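You operate a simulated robot arm through the tools that you are given. There is no shell and no other tool.

Carry out the task below with a simulated robot arm. There is one attempt and no reset: what you move stays moved.

## Task
Couple the hose, let water in, shut off, then park the hose.
Fine: half a litre or more runs through the rinse port; the valve is shut whenever the coupling is out; spill nothing.

Only the result counts: the job must be done as asked and must still hold three seconds after the hand-in. Knocking over, shifting, dropping, spilling or breaking anything else fails it.

## Robot
A 6-joint arm with a two-finger parallel gripper, fixed in place. Base frame: the origin is on the floor under the middle of its stand, x ahead of it, y to its left, z up. Units: m, degrees, N and s.
With the tool pointing down near the work surface it reaches from about 0.34 to 0.82 m from the base axis. Its first joint turns from -166.0 to 166.0 degrees. Payload 3.43 kg.
The tool frame sits at the grasp point between the pads (the TCP): z along the fingers, y along the line on which they close. The tips reach 0.034 m beyond it. Largest opening 0.128 m; finger width 0.024, thickness 0.012; the body of the gripper, 0.048 by 0.13 m, starts 0.096 m behind the TCP.
Orientation is told as [roll, pitch, yaw] about the base's x, y, z axes, in that order, counted from this pose: with the fingers straight down and closing along the base's y, the tool's x points along the base's -x, its y along +y and its z along -z.

## Interface
- The arm moves only by the tool arm_command. Its arguments are lists of equal length, an entry for each row: "angular": the turn, a rotation vector about the base's x, y, z in units of 6 degrees (1.0 is 6 degrees), a list of three; "travel": the shift along the base's x, y, z in units of 30 mm (1.0 is 30 mm), a list of three; "gripper": the finger opening in m, from 0 to 0.128. In form: {"angular": [[wx, wy, wz], ...], "travel": [[tx, ty, tz], ...], "gripper": [gripper, ...]}. A call has 1 to 20 rows; each row shifts and turns the commanded pose from where the row before left it. A call with a number of a shift or a turn outside -1 to 1 is refused whole. A row lasts 0.2 s, in which the tool goes at most 0.05 m and 8.6 degrees; a call with a longer step from one row to the next is refused whole, and so is a gripper value outside its range. A pose out of reach is approached as far as the arm can. The call stops where the force on the tool passes 60 N (or 10 N more than at its start, if that is more) or the arm is blocked; 0.2 s more then pass. The fingers move at their own pace (about 0.045 m/s each) and stop on an object; they squeeze with about 36 N. The grip force told is the motor's: it shows also when the fingers shut on nothing. Time passes only in rows, and 0.2 s behind the last, so rows that do not move let the fingers close. The reply holds the time, the measured pose of the TCP, the force on the tool along the base axes, the opening and the grip force, in the units named above and with some noise, with the torque about the TCP (base axes, N m) and any sound that the robot's microphone picked up.
- Cameras (640 x 400 px; columns grow to the right, rows downward): "scene" is fixed at [0.0487, 0.4988, 1.2789]; the picture's right is [-0.45, -0.90, 0.00], its down [-0.01, 0.01, -1.00] and it looks along [0.90, -0.45, -0.01] (base axes); focal length 214 px, centre (320, 200). "wrist" rides on the gripper at [0.076, -0.011, -0.16] in the tool frame; the picture's right is [0.15, 0.99, 0.00], its down [-0.88, 0.13, -0.46] and it looks along [-0.45, 0.07, 0.89] (tool axes); focal length 234 px, centre (320, 200). There is no depth. A picture from a camera that has moved, and an enlarged one, comes with that camera's place and axes in the base frame and with its lens.
- capture(camera): a new picture of that camera. No time passes.
- close_up(camera, box): a new picture of the part [left, top, right, bottom] of that camera's present view, enlarged. No time passes.
- hand_in(): hands the job in; it is judged then, once.

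Nothing tells you positions but the pictures and the camera data. Unless the task says otherwise, let go and move clear before handing in.

The tools are called as a command line: name --argument value ..., lists and objects as JSON in quotes. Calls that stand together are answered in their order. arm_command: Moves the arm, as the interface text tells. Its arguments: {"type":"object","properties":{"angular":{"type":"array","items":{"type":"array","items":{"type":"number"}}},"travel":{"type":"array","items":{"type":"array","items":{"type":"number"}}},"gripper":{"type":"array","items":{"type":"number"}}},"required":["angular","travel","gripper"]} The other tools are called the same way: capture (camera) takes a picture; close_up (camera, box) takes an enlarged picture of a part of a camera's view; hand_in () hands the job in.

At the start:

```text
time_s: 0.0
tool_pos: [0.3581, 0.249, 1.2635]
tool_rot: [0.0, 0.0, 0.1]
force: [-0.3, -0.8, 0.1]
torque: [0.01, 0.0, -0.01]
opening: 0.128
grasp_force: 0.0
```

scene: 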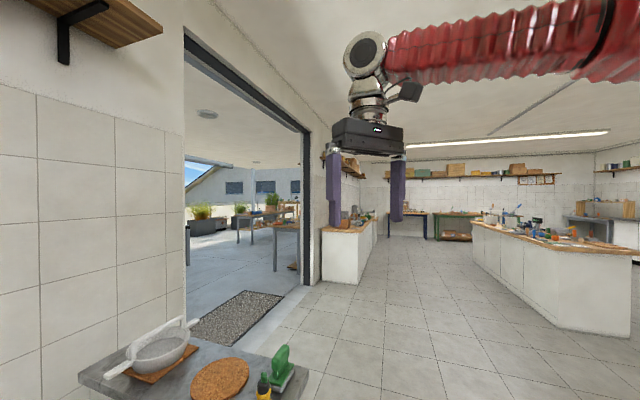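
wrist: 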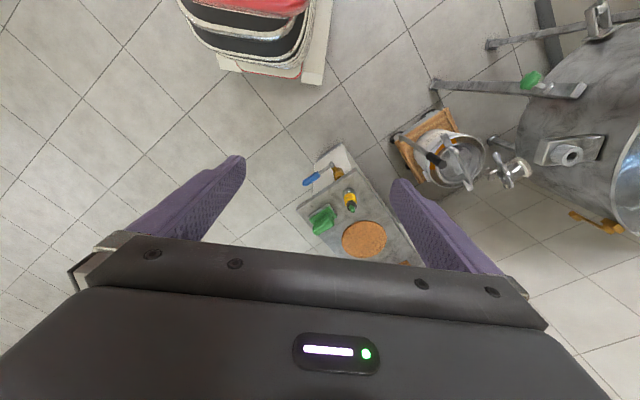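

I see a workbench below with a cork mat, a small bench item with a bottle, and to the left (base +y) a big steel tank with a port and a valve. I'll take enlarged pictures first to find the hose, coupling, and valve.

close_up --camera "wrist" --box '[380, 0, 640, 240]'

close_up --camera "wrist" --box '[240, 100, 440, 280]'

close_up --camera "scene" --box '[60, 280, 340, 400]'

close_up --camera "scene" --box '[320, 100, 640, 300]'

```text
1.67 times, centred on (510, 120) of wrist
camera zoom: at [0.2818, 0.2381, 1.4233], right [-0.15, 0.99, 0.0], down [0.88, 0.13, 0.46], along [0.45, 0.07, -0.89], focal length 390 px, centre (3, 333)
```

zoom: 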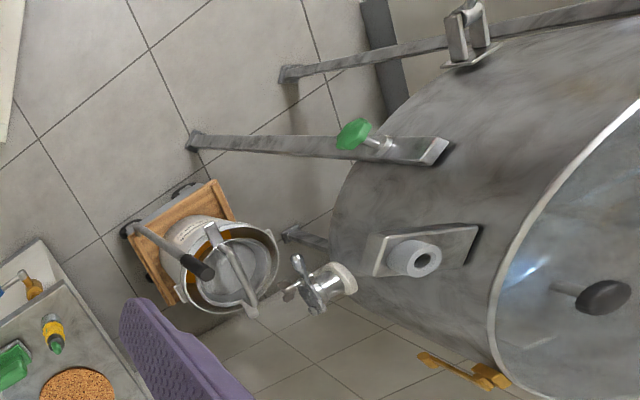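

```text
2.22 times, centred on (340, 190) of wrist
camera zoom: at [0.2818, 0.2381, 1.4233], right [-0.15, 0.99, 0.0], down [0.88, 0.13, 0.46], along [0.45, 0.07, -0.89], focal length 520 px, centre (276, 222)
```

zoom: 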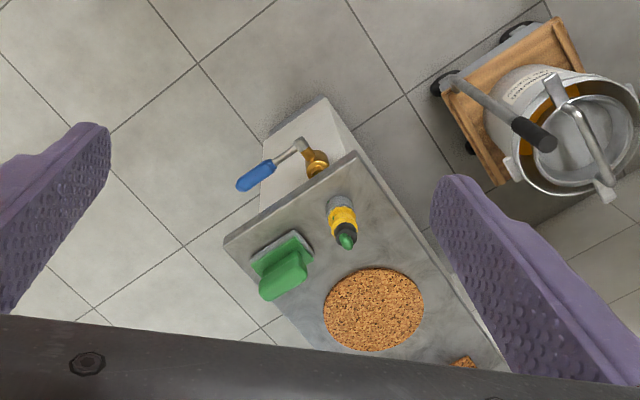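

```text
2.29 times, centred on (200, 340) of scene
camera zoom: at [0.0487, 0.4988, 1.2789], right [-0.45, -0.9, 0.0], down [-0.01, 0.01, -1.0], along [0.9, -0.45, -0.01], focal length 490 px, centre (594, -120)
```

zoom: 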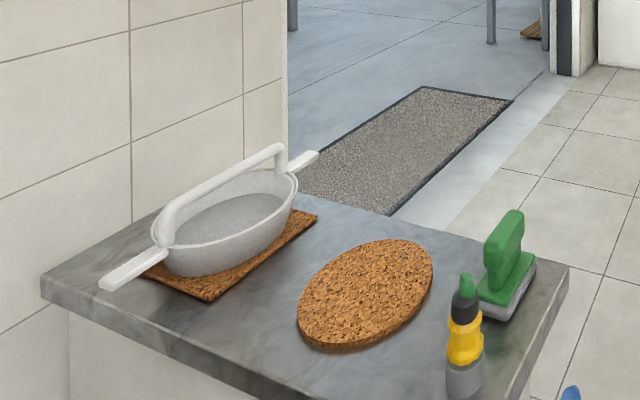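

```text
2.00 times, centred on (480, 200) of scene
camera zoom: at [0.0487, 0.4988, 1.2789], right [-0.45, -0.9, 0.0], down [-0.01, 0.01, -1.0], along [0.9, -0.45, -0.01], focal length 429 px, centre (0, 200)
```

zoom: 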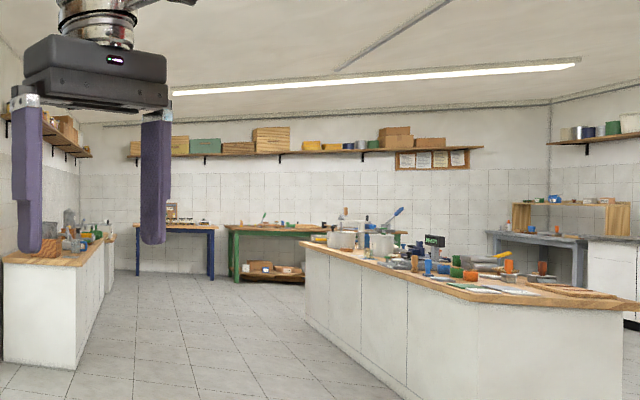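

The tank side (base +y) seems to hold the relevant parts: a flanged port, a cross-handle valve and a green knob. I'll tilt the tool toward +y, staying high in the air, to see that area better.

arm_command --angular '[[0, 0, 1], [0, 0, 1], [0, 0, 1], [0, 0, 1], [0, 0, 1], [0, 0, 1], [0, 0, 1], [0, 0, 1], [0, 0, 1], [0, 0, 1], [0, 0, 1], [0, 0, 1], [0, 0, 1], [0, 0, 1], [0, 0, 1]]' --travel '[[0, 0, 0], [0, 0, 0], [0, 0, 0], [0, 0, 0], [0, 0, 0], [0, 0, 0], [0, 0, 0], [0, 0, 0], [0, 0, 0], [0, 0, 0], [0, 0, 0], [0, 0, 0], [0, 0, 0], [0, 0, 0], [0, 0, 0]]' --gripper '[0.128, 0.128, 0.128, 0.128, 0.128, 0.128, 0.128, 0.128, 0.128, 0.128, 0.128, 0.128, 0.128, 0.128, 0.128]'

capture --camera "wrist"

```text
time_s: 3.2
tool_pos: [0.3584, 0.2488, 1.2651]
tool_rot: [0.1, -0.1, 90.1]
force: [0.0, -0.6, 0.3]
torque: [-0.01, -0.02, 0.01]
opening: 0.1281
grasp_force: 0.1
```

```text
taken
camera wrist: at [0.3693, 0.1731, 1.424], right [-0.99, -0.15, 0.0], down [-0.13, 0.88, 0.46], along [-0.07, 0.45, -0.89], focal length 234 px, centre (320, 200)
```

wrist: 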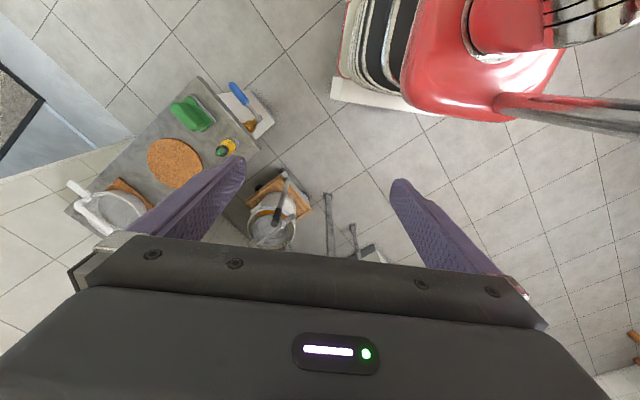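

The gripper hides the tank in this pose, so I'll turn the other way so the tank side falls in the unobstructed top half of the wrist view.

arm_command --angular '[[0, 0, -1], [0, 0, -1], [0, 0, -1], [0, 0, -1], [0, 0, -1], [0, 0, -1], [0, 0, -1], [0, 0, -1], [0, 0, -1], [0, 0, -1], [0, 0, -1], [0, 0, -1], [0, 0, -1], [0, 0, -1], [0, 0, -1], [0, 0, -1], [0, 0, -1], [0, 0, -1], [0, 0, -1], [0, 0, -1]]' --travel '[[0, 0, 0], [0, 0, 0], [0, 0, 0], [0, 0, 0], [0, 0, 0], [0, 0, 0], [0, 0, 0], [0, 0, 0], [0, 0, 0], [0, 0, 0], [0, 0, 0], [0, 0, 0], [0, 0, 0], [0, 0, 0], [0, 0, 0], [0, 0, 0], [0, 0, 0], [0, 0, 0], [0, 0, 0], [0, 0, 0]]' --gripper '[0.128, 0.128, 0.128, 0.128, 0.128, 0.128, 0.128, 0.128, 0.128, 0.128, 0.128, 0.128, 0.128, 0.128, 0.128, 0.128, 0.128, 0.128, 0.128, 0.128]'

arm_command --angular '[[0, 0, -1], [0, 0, -1], [0, 0, -1], [0, 0, -1], [0, 0, -1], [0, 0, -1], [0, 0, -1], [0, 0, -1], [0, 0, -1], [0, 0, -1]]' --travel '[[0, 0, 0], [0, 0, 0], [0, 0, 0], [0, 0, 0], [0, 0, 0], [0, 0, 0], [0, 0, 0], [0, 0, 0], [0, 0, 0], [0, 0, 0]]' --gripper '[0.128, 0.128, 0.128, 0.128, 0.128, 0.128, 0.128, 0.128, 0.128, 0.128]'

capture --camera "wrist"

```text
time_s: 7.4
tool_pos: [0.3587, 0.2492, 1.2625]
tool_rot: [0.0, 0.0, -30.2]
force: [1.2, 0.1, -0.3]
torque: [-0.01, 0.01, 0.01]
opening: 0.128
grasp_force: 0.0
```

```text
time_s: 9.6
tool_pos: [0.3585, 0.2491, 1.2637]
tool_rot: [0.0, -0.1, -90.1]
force: [-0.5, -0.1, -0.1]
torque: [0.0, -0.01, -0.01]
opening: 0.1281
grasp_force: 0.0
```

```text
taken
camera wrist: at [0.3468, 0.3251, 1.4244], right [0.99, 0.14, 0.0], down [0.13, -0.88, 0.46], along [0.07, -0.45, -0.89], focal length 234 px, centre (320, 200)
```

wrist: 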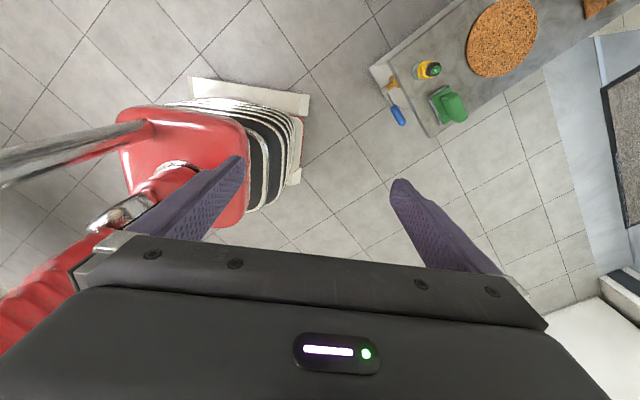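

Now I'll tilt the tool toward +y to bring the tank into view.

arm_command --angular '[[1, 0, 0], [1, 0, 0], [1, 0, 0], [1, 0, 0], [1, 0, 0], [1, 0, 0], [1, 0, 0], [1, 0, 0]]' --travel '[[0, 0, 0], [0, 0, 0], [0, 0, 0], [0, 0, 0], [0, 0, 0], [0, 0, 0], [0, 0, 0], [0, 0, 0]]' --gripper '[0.128, 0.128, 0.128, 0.128, 0.128, 0.128, 0.128, 0.128]'

capture --camera "wrist"

```text
time_s: 11.4
tool_pos: [0.3583, 0.2491, 1.2634]
tool_rot: [0.1, 48.0, -90.1]
force: [-0.2, 0.2, -0.1]
torque: [0.0, 0.02, -0.01]
opening: 0.1278
grasp_force: 0.2
```

```text
taken
camera wrist: at [0.3466, 0.1817, 1.4272], right [0.99, 0.1, 0.11], down [0.13, -0.93, -0.35], along [0.07, 0.36, -0.93], focal length 234 px, centre (320, 200)
```

wrist: 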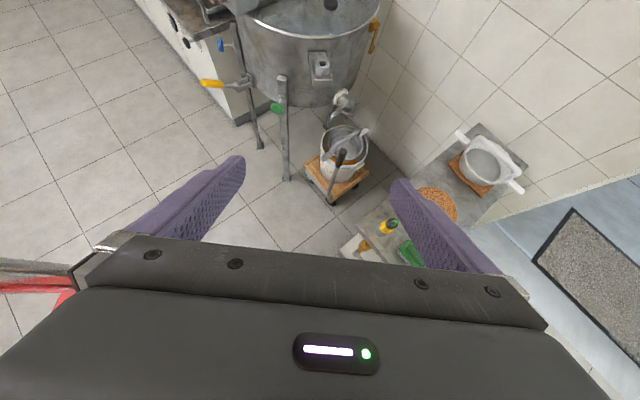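

arm_command --angular '[[1, 0, 0], [1, 0, 0], [1, 0, 0], [1, 0, 0], [1, 0, 0]]' --travel '[[0, 0, 0], [0, 0, 0], [0, 0, 0], [0, 0, 0], [0, 0, 0]]' --gripper '[0.128, 0.128, 0.128, 0.128, 0.128]'

capture --camera "wrist"

close_up --camera "wrist" --box '[120, 0, 440, 200]'

```text
time_s: 12.6
tool_pos: [0.3584, 0.2494, 1.2638]
tool_rot: [-0.2, 78.0, -90.0]
force: [0.2, -0.5, 0.0]
torque: [0.01, 0.01, -0.01]
opening: 0.1279
grasp_force: 0.0
```

```text
taken
camera wrist: at [0.3462, 0.1089, 1.3712], right [0.99, 0.03, 0.14], down [0.13, -0.63, -0.77], along [0.07, 0.78, -0.63], focal length 234 px, centre (320, 200)
```

wrist: 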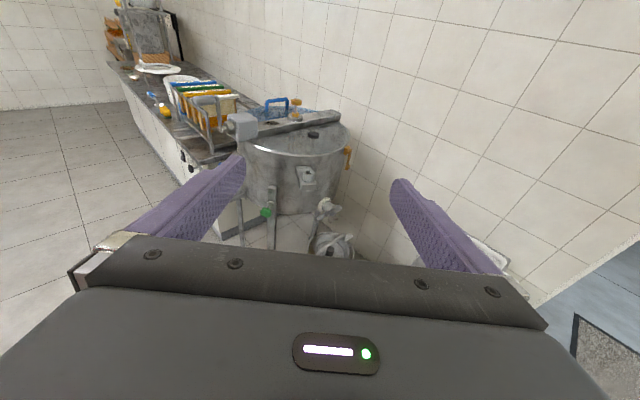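

```text
2.00 times, centred on (280, 100) of wrist
camera zoom: at [0.3462, 0.1089, 1.3712], right [0.99, 0.03, 0.14], down [0.13, -0.63, -0.77], along [0.07, 0.78, -0.63], focal length 468 px, centre (400, 400)
```

zoom: 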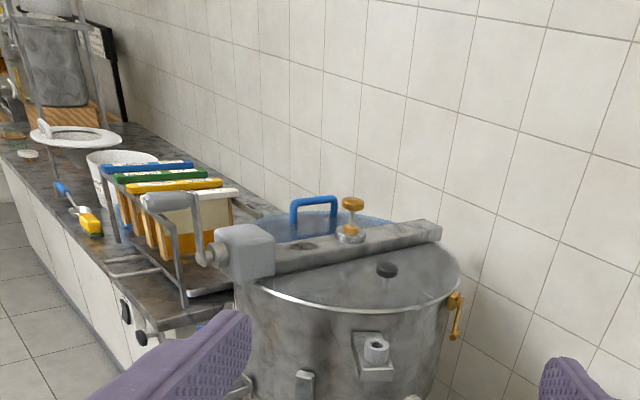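

I see a honey-extractor drum with a flanged port near (0.34, 0.79, 0.93), plus coloured lever handles on a rack left of it. I'll move toward -x and tilt back down to look at those levers and search for the hose.

arm_command --angular '[[-1, 0, 0], [-1, 0, 0], [-1, 0, 0], [-1, 0, 0], [0, 0, 0], [0, 0, 0], [0, 0, 0], [0, 0, 0], [0, 0, 0], [0, 0, 0]]' --travel '[[-1, 0.3, 0], [-1, 0.3, 0], [-1, 0.3, 0], [-1, 0.3, 0], [-1, 0.3, 0], [-1, 0.3, 0], [-1, 0.3, 0], [-1, 0.3, 0], [0, 0, 0], [0, 0, 0]]' --gripper '[0.128, 0.128, 0.128, 0.128, 0.128, 0.128, 0.128, 0.128, 0.128, 0.128]'

capture --camera "wrist"

close_up --camera "wrist" --box '[200, 0, 520, 200]'

close_up --camera "wrist" --box '[0, 0, 320, 200]'

```text
time_s: 14.8
tool_pos: [0.119, 0.3215, 1.264]
tool_rot: [0.1, 54.0, -90.1]
force: [0.3, 0.6, 0.7]
torque: [0.0, -0.03, 0.04]
opening: 0.1279
grasp_force: 0.0
```

```text
taken
camera wrist: at [0.1066, 0.2369, 1.4187], right [0.99, 0.09, 0.12], down [0.13, -0.89, -0.44], along [0.07, 0.45, -0.89], focal length 234 px, centre (320, 200)
```

wrist: 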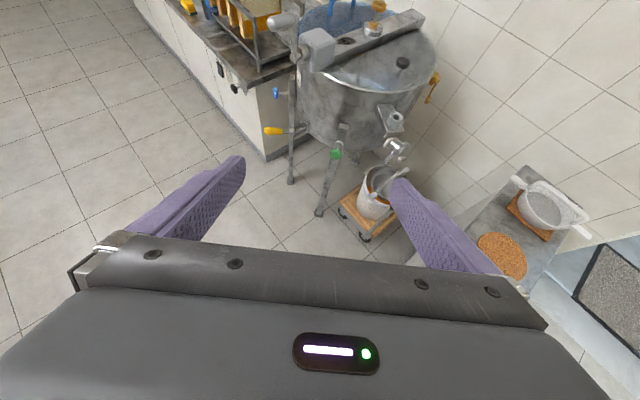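

```text
2.00 times, centred on (360, 100) of wrist
camera zoom: at [0.1066, 0.2369, 1.4187], right [0.99, 0.09, 0.12], down [0.13, -0.89, -0.44], along [0.07, 0.45, -0.89], focal length 468 px, centre (240, 400)
```

zoom: 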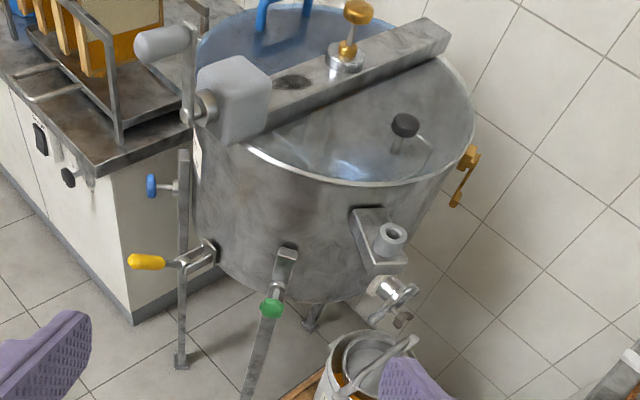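

```text
2.00 times, centred on (160, 100) of wrist
camera zoom: at [0.1066, 0.2369, 1.4187], right [0.99, 0.09, 0.12], down [0.13, -0.89, -0.44], along [0.07, 0.45, -0.89], focal length 468 px, centre (640, 400)
```

zoom: 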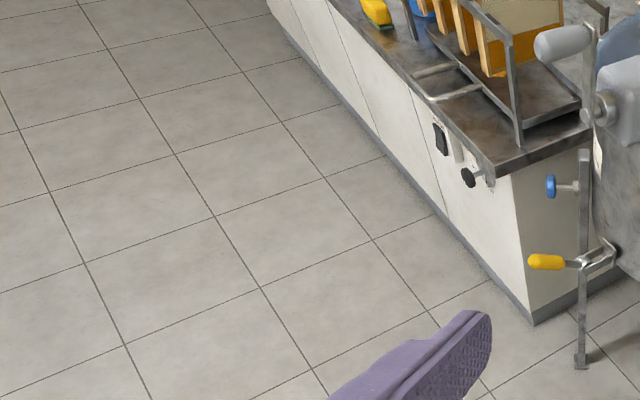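

The drum area has ports and levers but no visible hose yet. I'll sweep the arm around toward -x, staying high, to see the rest of the surroundings.

arm_command --angular '[[0, 0, 0.833], [0, 0, 0.833], [0, 0, 0.833], [0, 0, 0.833], [0, 0, 0.833], [0, 0, 0.833], [0, 0, 0.833], [0, 0, 0.833], [0, 0, 0.833], [0, 0, 0.833], [0, 0, 0.833], [0, 0, 0.833], [0, 0, 0.833], [0, 0, 0.833], [0, 0, 0.833], [0, 0, 0.833]]' --travel '[[-0.95, 0.303, 0], [-0.973, 0.223, 0], [-0.987, 0.133, 0], [-0.997, 0.05, 0], [-0.997, -0.04, 0], [-0.99, -0.123, 0], [-0.973, -0.21, 0], [-0.953, -0.297, 0], [-0.923, -0.377, 0], [-0.887, -0.457, 0], [-0.847, -0.53, 0], [-0.793, -0.603, 0], [-0.74, -0.67, 0], [-0.677, -0.73, 0], [-0.61, -0.79, 0], [-0.54, -0.837, 0]]' --gripper '[0.128, 0.128, 0.128, 0.128, 0.128, 0.128, 0.128, 0.128, 0.128, 0.128, 0.128, 0.128, 0.128, 0.128, 0.128, 0.128]'

capture --camera "wrist"

capture --camera "scene"

```text
time_s: 17.1
tool_pos: [-0.1185, 0.3267, 1.2638]
tool_rot: [1.2, 53.4, -48.2]
force: [-0.4, 1.8, 0.9]
torque: [0.02, 0.01, 0.01]
opening: 0.1279
grasp_force: 0.0
stopped in row 11: the arm was blocked; the commanded pose is now the measured one
```

```text
taken
camera wrist: at [-0.0749, 0.2546, 1.4192], right [0.69, 0.71, 0.13], down [0.68, -0.59, -0.43], along [-0.23, 0.39, -0.89], focal length 234 px, centre (320, 200)
```

wrist: 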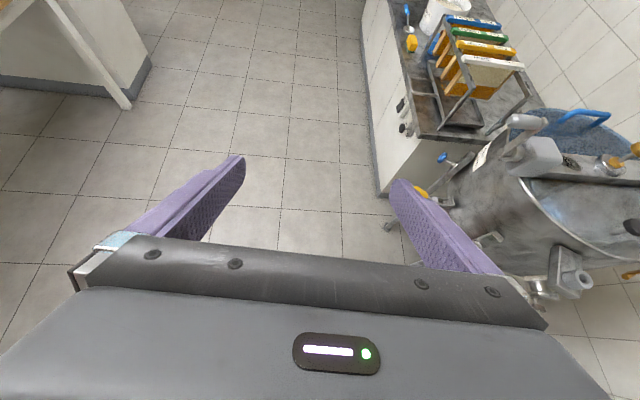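

```text
taken
```

scene: 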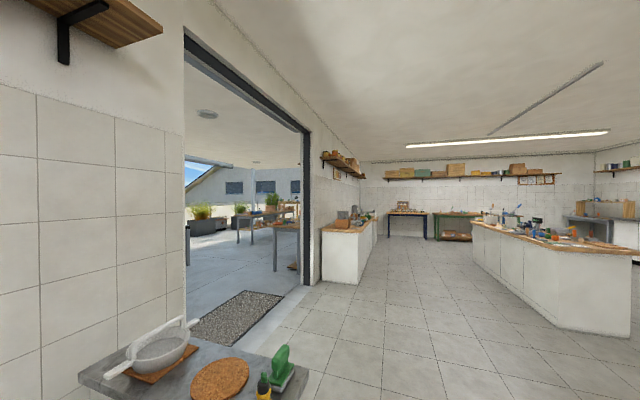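

Nothing reachable on this side; the workspace is the drum and the steel table at +x/+y. I'll return and look at the drum's front from closer up.

arm_command --angular '[[0, 0, -1], [0, 0, -1], [0, 0, -1], [0, 0, -1], [0, 0, -1], [0, 0, -1], [0, 0, -1], [0, 0, 0], [0, 0, 0], [0, 0, 0], [0, 0, 0], [0, 0, 0]]' --travel '[[1, 0.2, 0], [1, 0.1, 0], [1, 0, 0], [1, 0, 0], [1, 0, -0.3], [1, 0, -0.3], [1, 0, -0.3], [1, 0, -0.3], [1, 0, -0.3], [1, 0, -0.3], [1, 0, -0.3], [1, 0, -0.3]]' --gripper '[0.128, 0.128, 0.128, 0.128, 0.128, 0.128, 0.128, 0.128, 0.128, 0.128, 0.128, 0.128]'

capture --camera "wrist"

close_up --camera "wrist" --box '[160, 0, 480, 200]'

```text
time_s: 19.7
tool_pos: [0.2379, 0.3324, 1.1914]
tool_rot: [1.2, 53.7, -90.0]
force: [0.2, -0.4, -0.1]
torque: [0.0, -0.01, -0.02]
opening: 0.1279
grasp_force: 0.0
```

```text
taken
camera wrist: at [0.2233, 0.2494, 1.3473], right [0.99, 0.07, 0.13], down [0.12, -0.89, -0.44], along [0.08, 0.45, -0.89], focal length 234 px, centre (320, 200)
```

wrist: 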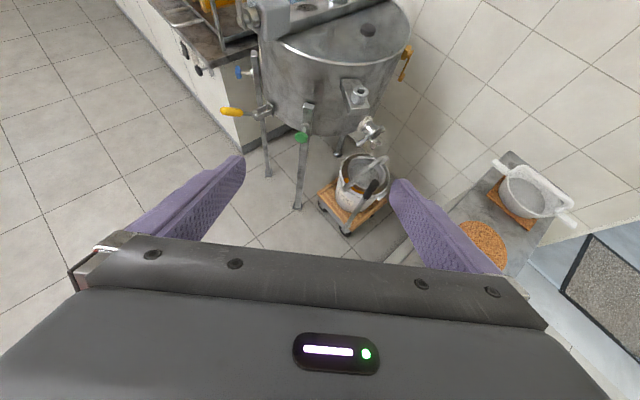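

```text
2.00 times, centred on (320, 100) of wrist
camera zoom: at [0.2233, 0.2494, 1.3473], right [0.99, 0.07, 0.13], down [0.12, -0.89, -0.44], along [0.08, 0.45, -0.89], focal length 468 px, centre (320, 400)
```

zoom: 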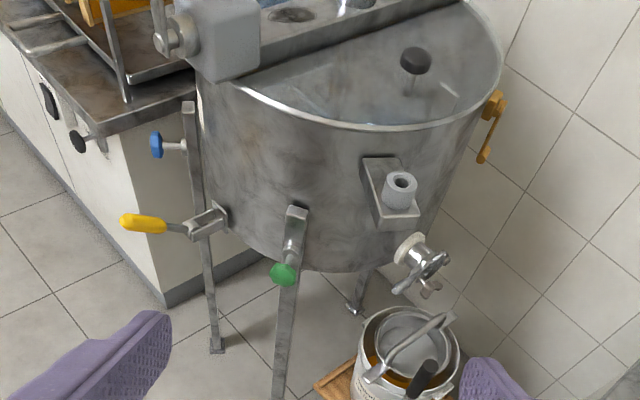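

The blue-handled piece with a brass end on the white box by the steel table sits near (0.57, 0.26, 0.7), well in reach, so it may be the hose end. I'll move above it with the tool level for a closer look.

arm_command --angular '[[-0.82, 0, 0], [-0.82, 0, 0], [-0.82, 0, 0], [-0.82, 0, 0], [-0.82, 0, 0], [-0.82, 0, 0], [-0.82, 0, 0], [-0.82, 0, 0], [-0.82, 0, 0], [-0.82, 0, 0], [-0.75, 0, 0], [0, 0, 0]]' --travel '[[0.95, -0.4, 0], [0.95, -0.4, 0], [0.95, -0.4, 0], [0.95, -0.4, 0], [0.95, -0.4, 0], [0.95, -0.4, 0], [0.95, -0.4, 0], [0.95, -0.4, 0], [0.95, -0.4, 0], [0.95, -0.4, 0], [0.95, -0.4, 0], [0, 0, 0]]' --gripper '[0.128, 0.128, 0.128, 0.128, 0.128, 0.128, 0.128, 0.128, 0.128, 0.128, 0.128, 0.128]'

capture --camera "wrist"

close_up --camera "wrist" --box '[220, 0, 540, 200]'

capture --camera "scene"

```text
time_s: 22.3
tool_pos: [0.5534, 0.2026, 1.192]
tool_rot: [1.1, -0.1, -90.1]
force: [-0.3, -0.1, 0.0]
torque: [-0.03, 0.02, 0.01]
opening: 0.128
grasp_force: 0.1
```

```text
taken
camera wrist: at [0.5375, 0.2789, 1.3521], right [0.99, 0.15, 0.02], down [0.12, -0.88, 0.46], along [0.08, -0.45, -0.89], focal length 234 px, centre (320, 200)
```

wrist: 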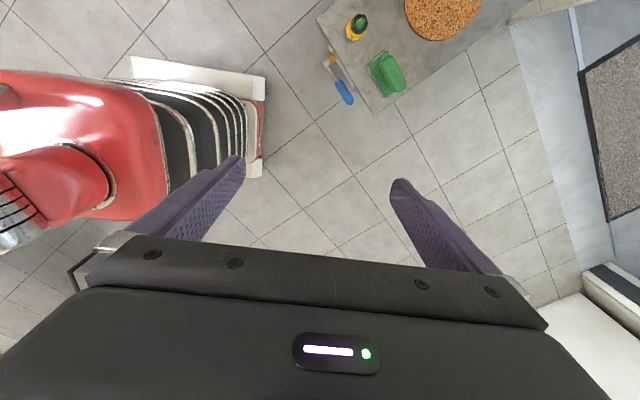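

```text
2.00 times, centred on (380, 100) of wrist
camera zoom: at [0.5375, 0.2789, 1.3521], right [0.99, 0.15, 0.02], down [0.12, -0.88, 0.46], along [0.08, -0.45, -0.89], focal length 468 px, centre (200, 400)
```

zoom: 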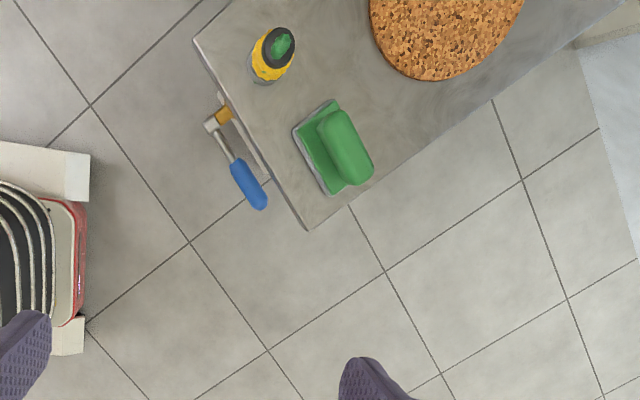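

```text
taken
```

scene: 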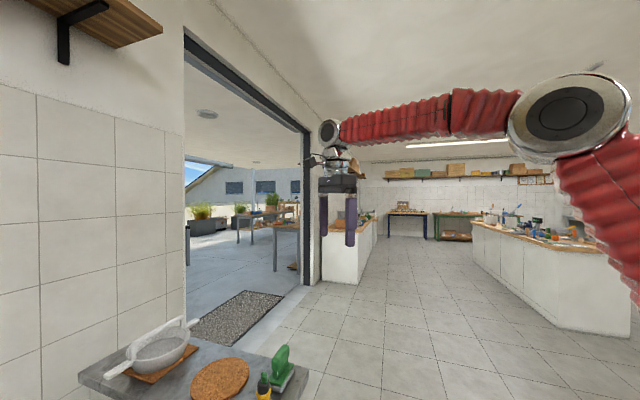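

The blue piece is a lever on the end face of the steel table's cabinet, facing the robot. I'll turn the tool to face that end and look at it from a lower, more horizontal angle.

arm_command --angular '[[0, 0, -1], [0, 0, -1], [0, 0, -1], [0, 0, -1], [0, 0, -1], [0, 0, -1], [0, 0, -1], [0, 0, -1], [0, 0, -1], [0, 0, -1]]' --travel '[[-0.5, 0, -0.3], [-0.5, 0, -0.3], [-0.5, 0, -0.3], [-0.5, 0, -0.3], [-0.5, 0, -0.3], [-0.5, 0, -0.3], [-0.5, 0, -0.3], [-0.5, 0, -0.3], [-0.5, 0, -0.3], [-0.5, 0, -0.3]]' --gripper '[0.128, 0.128, 0.128, 0.128, 0.128, 0.128, 0.128, 0.128, 0.128, 0.128]'

arm_command --angular '[[0.5, -0.866, 0], [0.5, -0.866, 0], [0.5, -0.866, 0], [0.5, -0.866, 0], [0.5, -0.866, 0], [0.5, -0.866, 0], [0.5, -0.866, 0], [0.5, -0.866, 0], [0.5, -0.866, 0], [0.5, -0.866, 0]]' --travel '[[0, 0, 0], [0, 0, 0], [0, 0, 0], [0, 0, 0], [0, 0, 0], [0, 0, 0], [0, 0, 0], [0, 0, 0], [0, 0, 0], [0, 0, 0]]' --gripper '[0.128, 0.128, 0.128, 0.128, 0.128, 0.128, 0.128, 0.128, 0.128, 0.128]'

capture --camera "wrist"

```text
time_s: 24.5
tool_pos: [0.4189, 0.1718, 1.1017]
tool_rot: [0.3, 0.0, -149.0]
force: [-0.3, 0.1, 0.3]
torque: [0.02, 0.02, -0.01]
opening: 0.128
grasp_force: 0.0
out of reach, approached as far as the arm can: row 10
```

```text
time_s: 26.7
tool_pos: [0.421, 0.1683, 1.1037]
tool_rot: [1.4, 58.9, -149.6]
force: [0.1, 0.1, -0.6]
torque: [0.0, 0.05, 0.01]
opening: 0.1281
grasp_force: 0.0
out of reach, approached as far as the arm can: row 1, 10
```

```text
taken
camera wrist: at [0.3283, 0.132, 1.2507], right [0.55, -0.83, 0.14], down [-0.67, -0.53, -0.52], along [0.5, 0.19, -0.84], focal length 234 px, centre (320, 200)
```

wrist: 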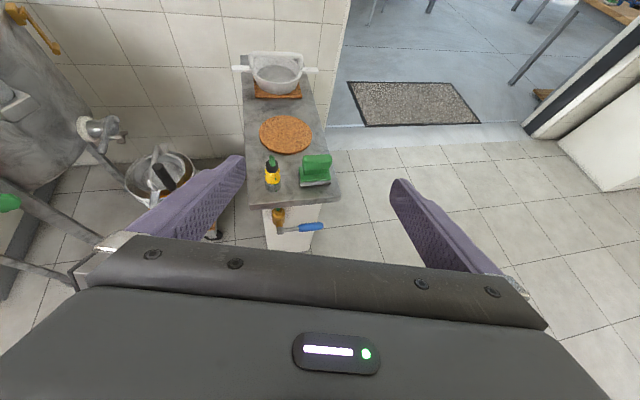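

The steel table's end face (normal about (-0.7,-0.7)) carries the brass/blue-lever piece. I'll lower the camera to look at that face more squarely.

arm_command --angular '[[0, 0, 1], [0, 0, 1], [0, 0, 0.7], [0, 0, 0], [0, 0, 0], [0, 0, 0], [0, 0, 0], [0, 0, 0], [0, 0, 0]]' --travel '[[-0.1, -0.2, -1], [-0.1, -0.2, -1], [-0.1, -0.2, -1], [-0.1, -0.2, -1], [-0.1, -0.2, -1], [-0.1, -0.2, -1], [-0.1, -0.2, -1], [0, -0.2, -1], [0, 0, 0]]' --gripper '[0.128, 0.128, 0.128, 0.128, 0.128, 0.128, 0.128, 0.128, 0.128]'

capture --camera "wrist"

close_up --camera "wrist" --box '[200, 60, 440, 230]'

```text
time_s: 28.7
tool_pos: [0.4788, 0.1193, 0.8994]
tool_rot: [1.1, 59.8, -133.8]
force: [-0.5, -0.3, -0.4]
torque: [0.03, 0.04, 0.01]
opening: 0.1278
grasp_force: 0.0
out of reach, approached as far as the arm can: row 1, 2, 3, 4, 5, 6, 7
```

```text
taken
camera wrist: at [0.3978, 0.0573, 1.0452], right [0.75, -0.64, 0.14], down [-0.49, -0.69, -0.53], along [0.44, 0.33, -0.84], focal length 234 px, centre (320, 200)
```

wrist: 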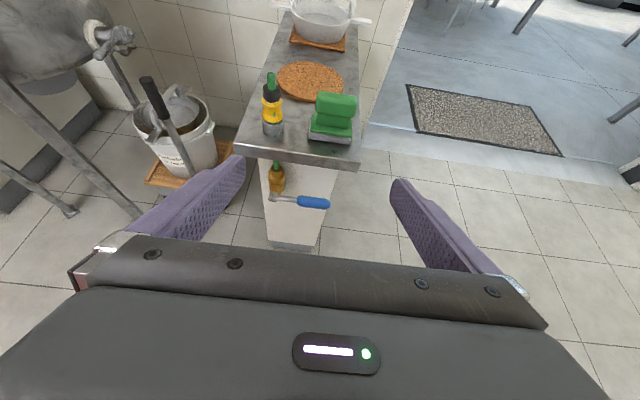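

```text
2.35 times, centred on (320, 145) of wrist
camera zoom: at [0.3978, 0.0573, 1.0452], right [0.75, -0.64, 0.14], down [-0.49, -0.69, -0.53], along [0.44, 0.33, -0.84], focal length 551 px, centre (320, 329)
```

zoom: 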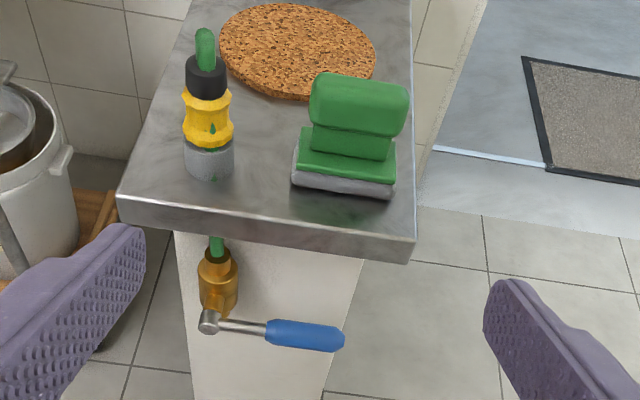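

Now it's clear: on the table is the hose coupling (yellow collar, green hose end) parked on a grey stub, and below it a brass supply valve with a blue lever. The drum's grey socket must be the rinse port; I'll zoom in on each piece.

close_up --camera "wrist" --box '[240, 60, 320, 150]'

close_up --camera "wrist" --box '[250, 140, 350, 220]'

close_up --camera "scene" --box '[200, 330, 320, 400]'

close_up --camera "wrist" --box '[0, 0, 240, 180]'

```text
4.44 times, centred on (280, 105) of wrist
camera zoom: at [0.3978, 0.0573, 1.0452], right [0.75, -0.64, 0.14], down [-0.49, -0.69, -0.53], along [0.44, 0.33, -0.84], focal length 1041 px, centre (498, 622)
```

zoom: 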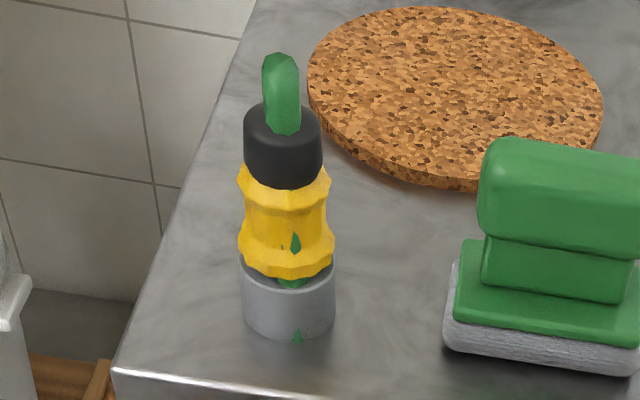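

```text
5.00 times, centred on (300, 180) of wrist
camera zoom: at [0.3978, 0.0573, 1.0452], right [0.75, -0.64, 0.14], down [-0.49, -0.69, -0.53], along [0.44, 0.33, -0.84], focal length 1171 px, centre (420, 300)
```

zoom: 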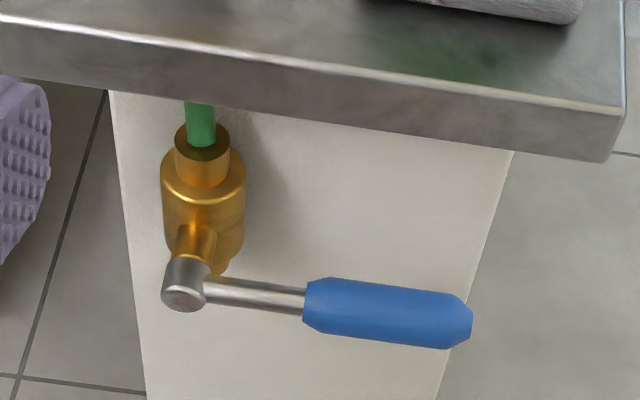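

```text
5.33 times, centred on (260, 365) of scene
camera zoom: at [0.0487, 0.4988, 1.2789], right [-0.45, -0.9, 0.0], down [-0.01, 0.01, -1.0], along [0.9, -0.45, -0.01], focal length 1144 px, centre (640, -680)
```

zoom: 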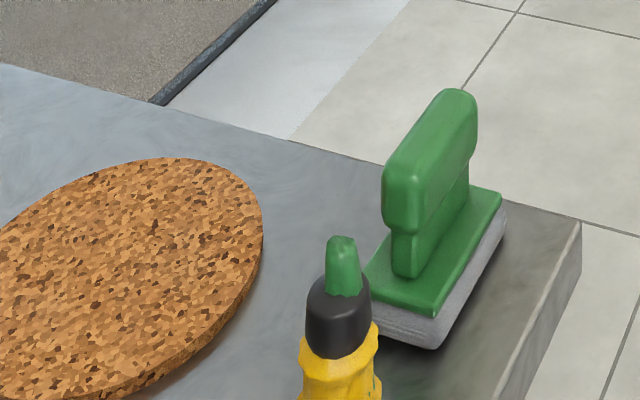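

```text
2.22 times, centred on (120, 90) of wrist
camera zoom: at [0.3978, 0.0573, 1.0452], right [0.75, -0.64, 0.14], down [-0.49, -0.69, -0.53], along [0.44, 0.33, -0.84], focal length 520 px, centre (764, 444)
```

zoom: 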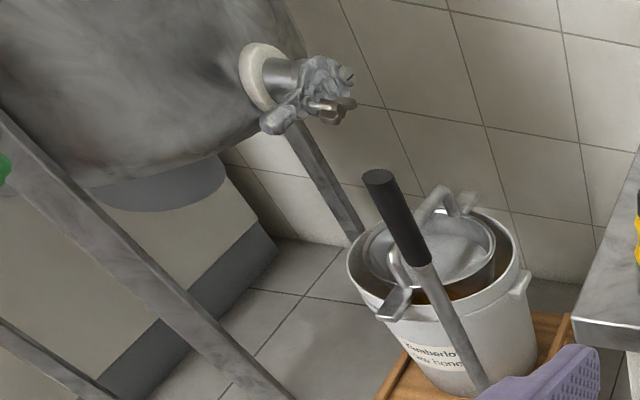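

The park stub with coupling is at roughly (0.61, 0.385), table top z≈0.70; the valve hub is near (0.56, 0.32, 0.56) with its lever lying horizontally toward (0.66, 0.23, 0.57). Next I'll get a flatter side view of the coupling to read its heights.

arm_command --angular '[[0.72, -0.695, 0], [0.72, -0.695, 0], [0.72, -0.695, 0], [0, 0, 0], [0, 0, 0], [0, 0, 0], [0, 0, 0]]' --travel '[[1, 0, 0], [1, 0, 0], [1, 0, 0], [0, 0, -0.5], [0, 0, -0.5], [0, 0, 0], [0, 0, 0]]' --gripper '[0.128, 0.128, 0.128, 0.128, 0.128, 0.128, 0.128]'

capture --camera "wrist"

```text
time_s: 30.3
tool_pos: [0.5673, 0.1203, 0.8695]
tool_rot: [1.2, 78.0, -133.7]
force: [1.1, -0.1, 0.1]
torque: [-0.01, -0.02, 0.02]
opening: 0.1283
grasp_force: 0.1
```

```text
taken
camera wrist: at [0.459, 0.0292, 0.9776], right [0.72, -0.68, 0.15], down [-0.35, -0.54, -0.77], along [0.6, 0.5, -0.63], focal length 234 px, centre (320, 200)
```

wrist: 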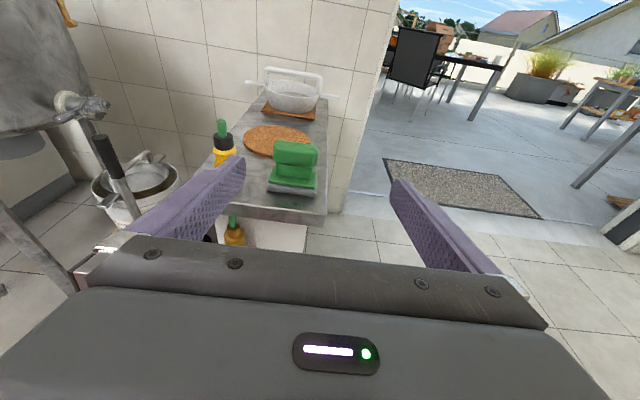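

arm_command --angular '[[0, 0, 0], [0, 0, 0], [0, 0, 0], [0, 0, 0], [0, 0, 0]]' --travel '[[-0.8, 0.6, 0], [-0.8, 0.6, 0], [-0.8, 0.6, 0], [-0.8, 0.6, 0], [0, 0, 0]]' --gripper '[0.128, 0.128, 0.128, 0.128, 0.128]'

capture --camera "wrist"

close_up --camera "wrist" --box '[240, 60, 400, 240]'

```text
time_s: 31.5
tool_pos: [0.4825, 0.1932, 0.8664]
tool_rot: [1.3, 78.0, -133.7]
force: [-0.5, 0.5, 1.2]
torque: [-0.02, -0.01, -0.01]
opening: 0.1279
grasp_force: 0.1
out of reach, approached as far as the arm can: row 4
```

```text
taken
camera wrist: at [0.3739, 0.1019, 0.9741], right [0.72, -0.68, 0.15], down [-0.35, -0.54, -0.77], along [0.6, 0.5, -0.63], focal length 234 px, centre (320, 200)
```

wrist: 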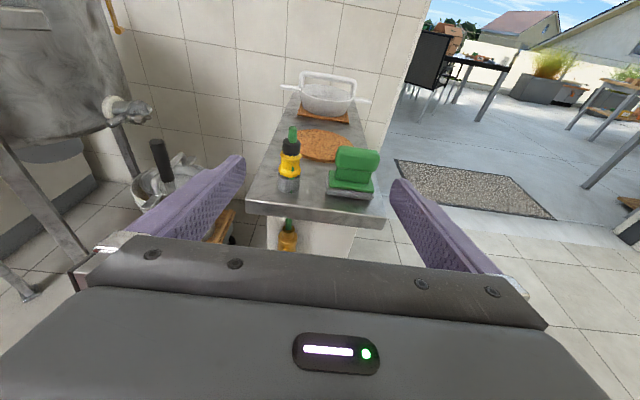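

```text
2.22 times, centred on (320, 150) of wrist
camera zoom: at [0.3739, 0.1019, 0.9741], right [0.72, -0.68, 0.15], down [-0.35, -0.54, -0.77], along [0.6, 0.5, -0.63], focal length 520 px, centre (320, 311)
```

zoom: 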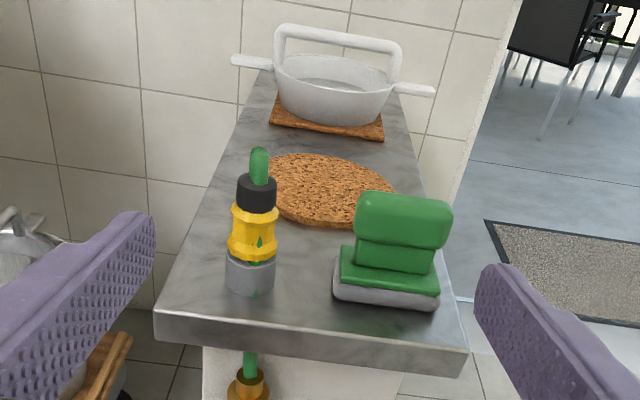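

I now have good heights: grey stub top ≈0.725, yellow collar ≈0.727–0.772, black cap to ≈0.80. Before grasping, I'll go up, level the tool and turn it to face the drum so I can inspect the rinse port and check reach there.

arm_command --angular '[[0, 0, 0], [-0.72, 0.695, 0], [-0.72, 0.695, 0], [-0.72, 0.695, 0], [-0.72, 0.695, 0], [-0.72, 0.695, 0], [-0.72, 0.695, 0], [-0.72, 0.695, 0], [-0.72, 0.695, 0], [-0.72, 0.695, 0], [-0.72, 0.695, 0], [-0.72, 0.695, 0], [-0.72, 0.695, 0], [-0.72, 0.695, 0]]' --travel '[[0, 0, 1], [0, 0, 1], [0, 0, 1], [0, 0, 1], [0, 0, 1], [0, 0, 1], [0, 0, 1], [0, 0, 1], [0, 0, 1], [0, 0, 1], [0, 0, 1], [0, 0, 1], [0, 0, 0], [0, 0, 0]]' --gripper '[0.128, 0.128, 0.128, 0.128, 0.128, 0.128, 0.128, 0.128, 0.128, 0.128, 0.128, 0.128, 0.128, 0.128]'

arm_command --angular '[[0, 0, 1], [0, 0, 1], [0, 0, 1], [0, 0, 1], [0, 0, 1], [0, 0, 1], [0, 0, 1], [0, 0, 1], [0, 0, 1], [0, 0, 1], [0, 0, 1], [0, 0, 1], [0, 0, 1], [0, 0, 1], [0, 0, 1], [0, 0, 1], [0, 0, 1], [0, 0, 1], [0, 0, 1], [0, 0, 1]]' --travel '[[0, 0.3, 0], [0, 0.3, 0], [0, 0.3, 0], [0, 0.3, 0], [0, 0.3, 0], [0, 0.3, 0], [0, 0.3, 0], [0, 0.3, 0], [0, 0.3, 0], [0, 0.3, 0], [0, 0.3, 0], [0, 0.3, 0], [0, 0.3, 0], [0, 0.3, 0], [0, 0.3, 0], [0, 0.3, 0], [0, 0.3, 0], [0, 0.3, 0], [0, 0.3, 0], [0, 0.3, 0]]' --gripper '[0.128, 0.128, 0.128, 0.128, 0.128, 0.128, 0.128, 0.128, 0.128, 0.128, 0.128, 0.128, 0.128, 0.128, 0.128, 0.128, 0.128, 0.128, 0.128, 0.128]'

arm_command --angular '[[0, 0, 1], [0, 0, 1], [0, 0, 1], [0, 0, 1], [0, 0, 1], [0, 0, 1], [0, 0, 1], [0, 0, 1], [0, 0, 1], [0, 0, 1], [0, 0, 1], [0, 0, 1], [0, 0, 1]]' --travel '[[-0.3, 0.3, 0], [-0.3, 0.3, 0], [-0.3, 0.3, 0], [-0.3, 0.3, 0], [-0.3, 0.3, 0], [-0.3, 0.3, 0], [-0.3, 0.3, 0], [-0.3, 0.3, 0], [-0.3, 0.3, 0], [-0.3, 0.3, 0], [-0.3, 0.3, 0], [-0.3, 0.3, 0], [-0.3, 0.3, 0]]' --gripper '[0.128, 0.128, 0.128, 0.128, 0.128, 0.128, 0.128, 0.128, 0.128, 0.128, 0.128, 0.128, 0.128]'

capture --camera "wrist"

```text
time_s: 34.5
tool_pos: [0.4934, 0.1941, 1.2246]
tool_rot: [1.0, -0.2, -133.8]
force: [-0.3, 0.1, 0.3]
torque: [-0.04, 0.0, -0.01]
opening: 0.128
grasp_force: 0.1
out of reach, approached as far as the arm can: row 1, 2
```

```text
time_s: 38.7
tool_pos: [0.4934, 0.3752, 1.2249]
tool_rot: [1.0, -0.1, -13.8]
force: [0.3, -0.5, -0.2]
torque: [-0.01, 0.03, 0.0]
opening: 0.1277
grasp_force: 0.1
```

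```text
time_s: 41.5
tool_pos: [0.3774, 0.4919, 1.2237]
tool_rot: [0.9, -0.1, 64.2]
force: [0.2, 0.1, -0.6]
torque: [0.0, 0.01, -0.01]
opening: 0.1279
grasp_force: 0.1
```

```text
taken
camera wrist: at [0.3555, 0.4176, 1.3833], right [-0.95, 0.3, 0.02], down [0.27, 0.85, 0.46], along [0.12, 0.44, -0.89], focal length 234 px, centre (320, 200)
```

wrist: 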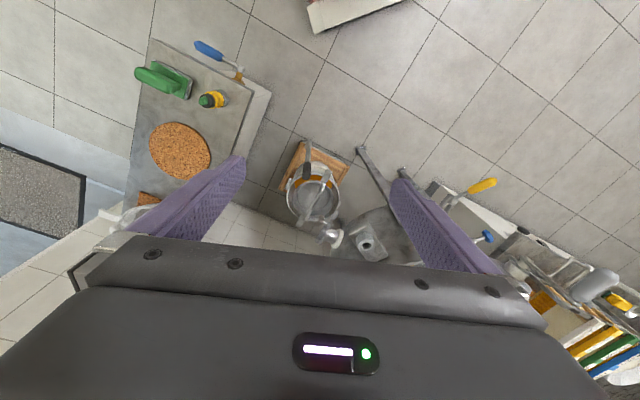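

The port is visible between the fingers. I'll zoom in on it from here.

close_up --camera "wrist" --box '[310, 200, 430, 275]'

close_up --camera "wrist" --box '[120, 30, 280, 130]'

```text
5.33 times, centred on (370, 238) of wrist
camera zoom: at [0.3555, 0.4176, 1.3833], right [-0.95, 0.3, 0.02], down [0.27, 0.85, 0.46], along [0.12, 0.44, -0.89], focal length 1249 px, centre (53, 0)
```

zoom: 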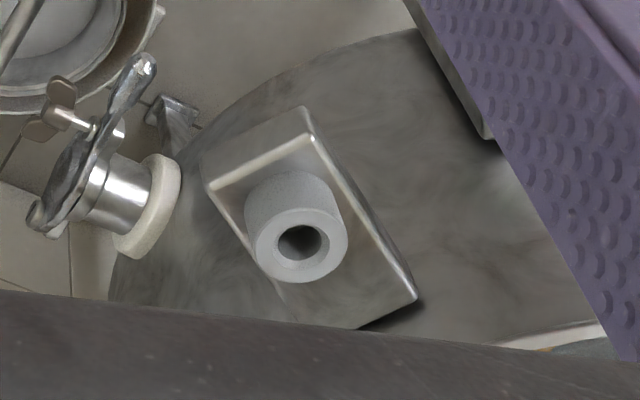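

```text
4.00 times, centred on (200, 80) of wrist
camera zoom: at [0.3555, 0.4176, 1.3833], right [-0.95, 0.3, 0.02], down [0.27, 0.85, 0.46], along [0.12, 0.44, -0.89], focal length 937 px, centre (800, 680)
```

zoom: 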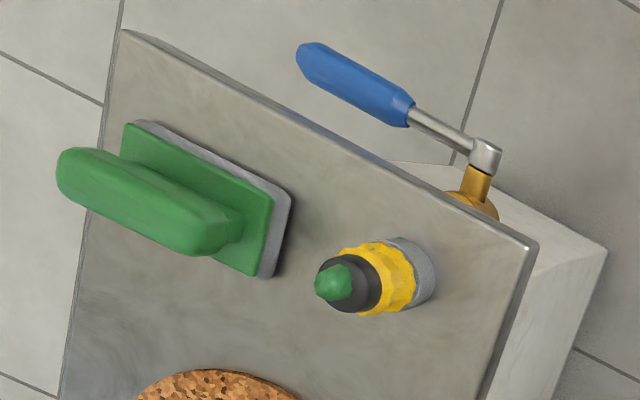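

The port is a vertical grey tube (≈39 mm across, ≈20 mm hole) on a horizontal shelf bracket, so the coupling goes in straight down. I'll move above it to check reach and pin down its position.

arm_command --angular '[[-0.065, -0.135, 0], [0, 0, 0], [0, 0, 0], [0, 0, 0], [0, 0, 0], [0, 0, 0], [0, 0, 0], [0, 0, 0], [0, 0, 0]]' --travel '[[-0.1, 1, 0], [-0.1, 1, 0], [-0.1, 1, 0], [-0.1, 1, 0], [-0.1, 1, 0], [-0.1, 1, 0], [-0.1, 1, 0], [0, 0.5, 0], [0, 0, 0]]' --gripper '[0.128, 0.128, 0.128, 0.128, 0.128, 0.128, 0.128, 0.128, 0.128]'

capture --camera "wrist"

```text
time_s: 43.5
tool_pos: [0.3152, 0.6316, 1.1683]
tool_rot: [0.1, -0.1, 64.0]
force: [0.5, -1.4, 0.0]
torque: [0.0, 0.02, 0.0]
opening: 0.128
grasp_force: 0.0
out of reach, approached as far as the arm can: row 3, 4, 5, 6, 7, 8
```

```text
taken
camera wrist: at [0.2914, 0.5583, 1.3282], right [-0.95, 0.3, 0.0], down [0.27, 0.85, 0.46], along [0.14, 0.44, -0.89], focal length 234 px, centre (320, 200)
```

wrist: 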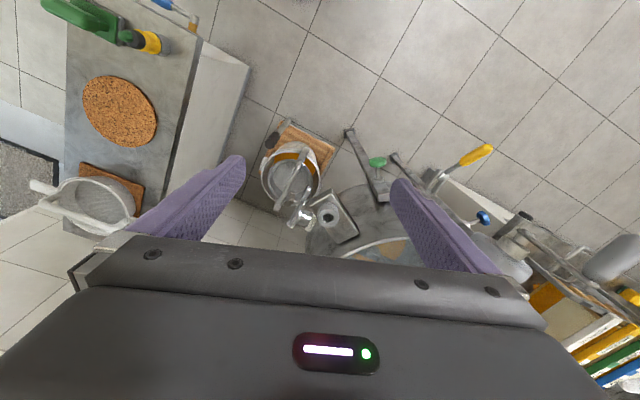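

With the tool straight down the port is beyond reach at this height, so I'll use a near-horizontal grip (fingers pointing toward the drum, camera above) for both pick and coupling. I'll turn the tool for that and scout the port in that pose.

arm_command --angular '[[0, 0, -1], [0, 0, -1], [0, 0, -1], [0, 0, -1], [0, 0, -1], [0, 0, -1], [0, 0, -1], [0, 0, -1], [0, 0, -1], [0, 0, -1], [0, 0, -1], [0, 0, -1], [0, 0, -1], [0, 0, -1], [0, 0, -1], [0, 0, -1], [0, 0, -1], [0, 0, -1], [0, 0, -1], [0, 0, -1]]' --travel '[[0, -0.3, 0.05], [0, -0.3, 0.05], [0, -0.3, 0.05], [0, -0.3, 0.05], [0, -0.3, 0.05], [0, -0.3, 0.05], [0, -0.3, 0.05], [0, -0.3, 0.05], [0, -0.3, 0.05], [0, -0.3, 0.05], [0, -0.3, 0.05], [0, -0.3, 0.05], [0, -0.3, 0.05], [0, -0.3, 0.05], [0, -0.3, 0.05], [0, -0.3, 0.05], [0, -0.3, 0.05], [0, -0.3, 0.05], [0, -0.3, 0.05], [0, -0.3, 0.05]]' --gripper '[0.128, 0.128, 0.128, 0.128, 0.128, 0.128, 0.128, 0.128, 0.128, 0.128, 0.128, 0.128, 0.128, 0.128, 0.128, 0.128, 0.128, 0.128, 0.128, 0.128]'

arm_command --angular '[[0, 0, -1], [0, 0, -1], [0, 0, -1], [0, 0, -1], [0, 0, -1], [1, 0, 0], [1, 0, 0], [1, 0, 0], [1, 0, 0], [1, 0, 0], [1, 0, 0], [1, 0, 0], [1, 0, 0], [1, 0, 0], [1, 0, 0], [1, 0, 0], [1, 0, 0], [1, 0, 0]]' --travel '[[0, 0, 0], [0, 0, 0], [0, 0, 0], [0, 0, 0], [0, 0, 0], [0, 0, 0], [0, 0, 0], [0, 0, 0], [0, 0, 0], [0, 0, -0.5], [0, 0, -0.5], [0, 0, -0.5], [0, 0, -0.5], [0, 0, -0.5], [0, 0, -0.5], [0, 0, -0.5], [0, 0, -0.5], [0, 0, -0.5]]' --gripper '[0.128, 0.128, 0.128, 0.128, 0.128, 0.128, 0.128, 0.128, 0.128, 0.128, 0.128, 0.128, 0.128, 0.128, 0.128, 0.128, 0.128, 0.128]'

capture --camera "wrist"

```text
time_s: 47.7
tool_pos: [0.3152, 0.4502, 1.1986]
tool_rot: [0.1, -0.1, -56.1]
force: [-0.8, 0.1, -0.4]
torque: [-0.01, -0.01, 0.0]
opening: 0.1282
grasp_force: 0.0
```

```text
time_s: 51.5
tool_pos: [0.3152, 0.4504, 1.0625]
tool_rot: [18.8, 77.3, -71.1]
force: [0.1, 0.6, 0.2]
torque: [0.03, 0.0, -0.03]
opening: 0.1279
grasp_force: 0.1
```

```text
taken
camera wrist: at [0.2969, 0.3106, 1.1698], right [0.98, 0.04, 0.21], down [0.19, -0.63, -0.76], along [0.1, 0.78, -0.62], focal length 234 px, centre (320, 200)
```

wrist: 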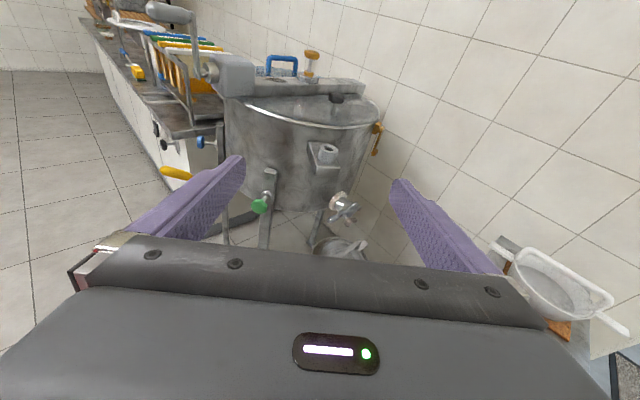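

close_up --camera "wrist" --box '[280, 120, 376, 180]'

```text
6.67 times, centred on (328, 150) of wrist
camera zoom: at [0.2969, 0.3106, 1.1698], right [0.98, 0.04, 0.21], down [0.19, -0.63, -0.76], along [0.1, 0.78, -0.62], focal length 1561 px, centre (267, 533)
```

zoom: 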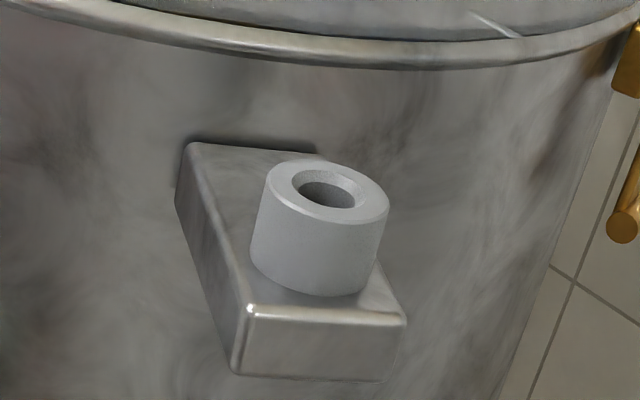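

The port is clear now: its top is at about (0.348, 0.793, 0.935), with the drum wall about 7–8 cm behind it. I'll level the roll and test the reach over the port with the empty gripper, keeping 10 cm above.

arm_command --angular '[[0, 0.636, -0.135], [0, 0, 0], [0, 0, 0], [0, 0, 0], [0, 0, 0], [0, 0, 0], [0, 0, 0], [0, 0, 0], [0, 0, 0]]' --travel '[[0.12, 0.9, 0], [0.12, 0.9, 0], [0.12, 0.9, 0], [0.12, 0.9, 0], [0.12, 0.9, 0], [0.12, 0.9, 0], [0.12, 0.9, 0], [0.12, 0.9, 0], [0, 0, 0]]' --gripper '[0.128, 0.128, 0.128, 0.128, 0.128, 0.128, 0.128, 0.128, 0.128]'

capture --camera "wrist"

```text
time_s: 53.5
tool_pos: [0.3443, 0.6685, 1.0648]
tool_rot: [0.9, 77.9, -89.0]
force: [-0.2, -0.4, 0.1]
torque: [0.05, -0.03, 0.03]
opening: 0.1278
grasp_force: 0.0
```

```text
taken
camera wrist: at [0.3311, 0.5291, 1.1724], right [0.99, 0.03, 0.15], down [0.13, -0.63, -0.77], along [0.07, 0.78, -0.63], focal length 234 px, centre (320, 200)
```

wrist: 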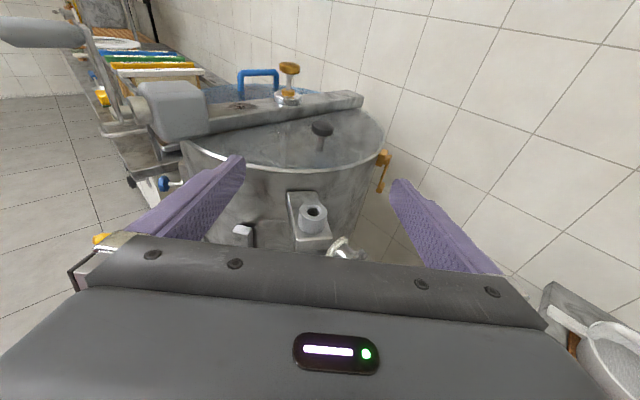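

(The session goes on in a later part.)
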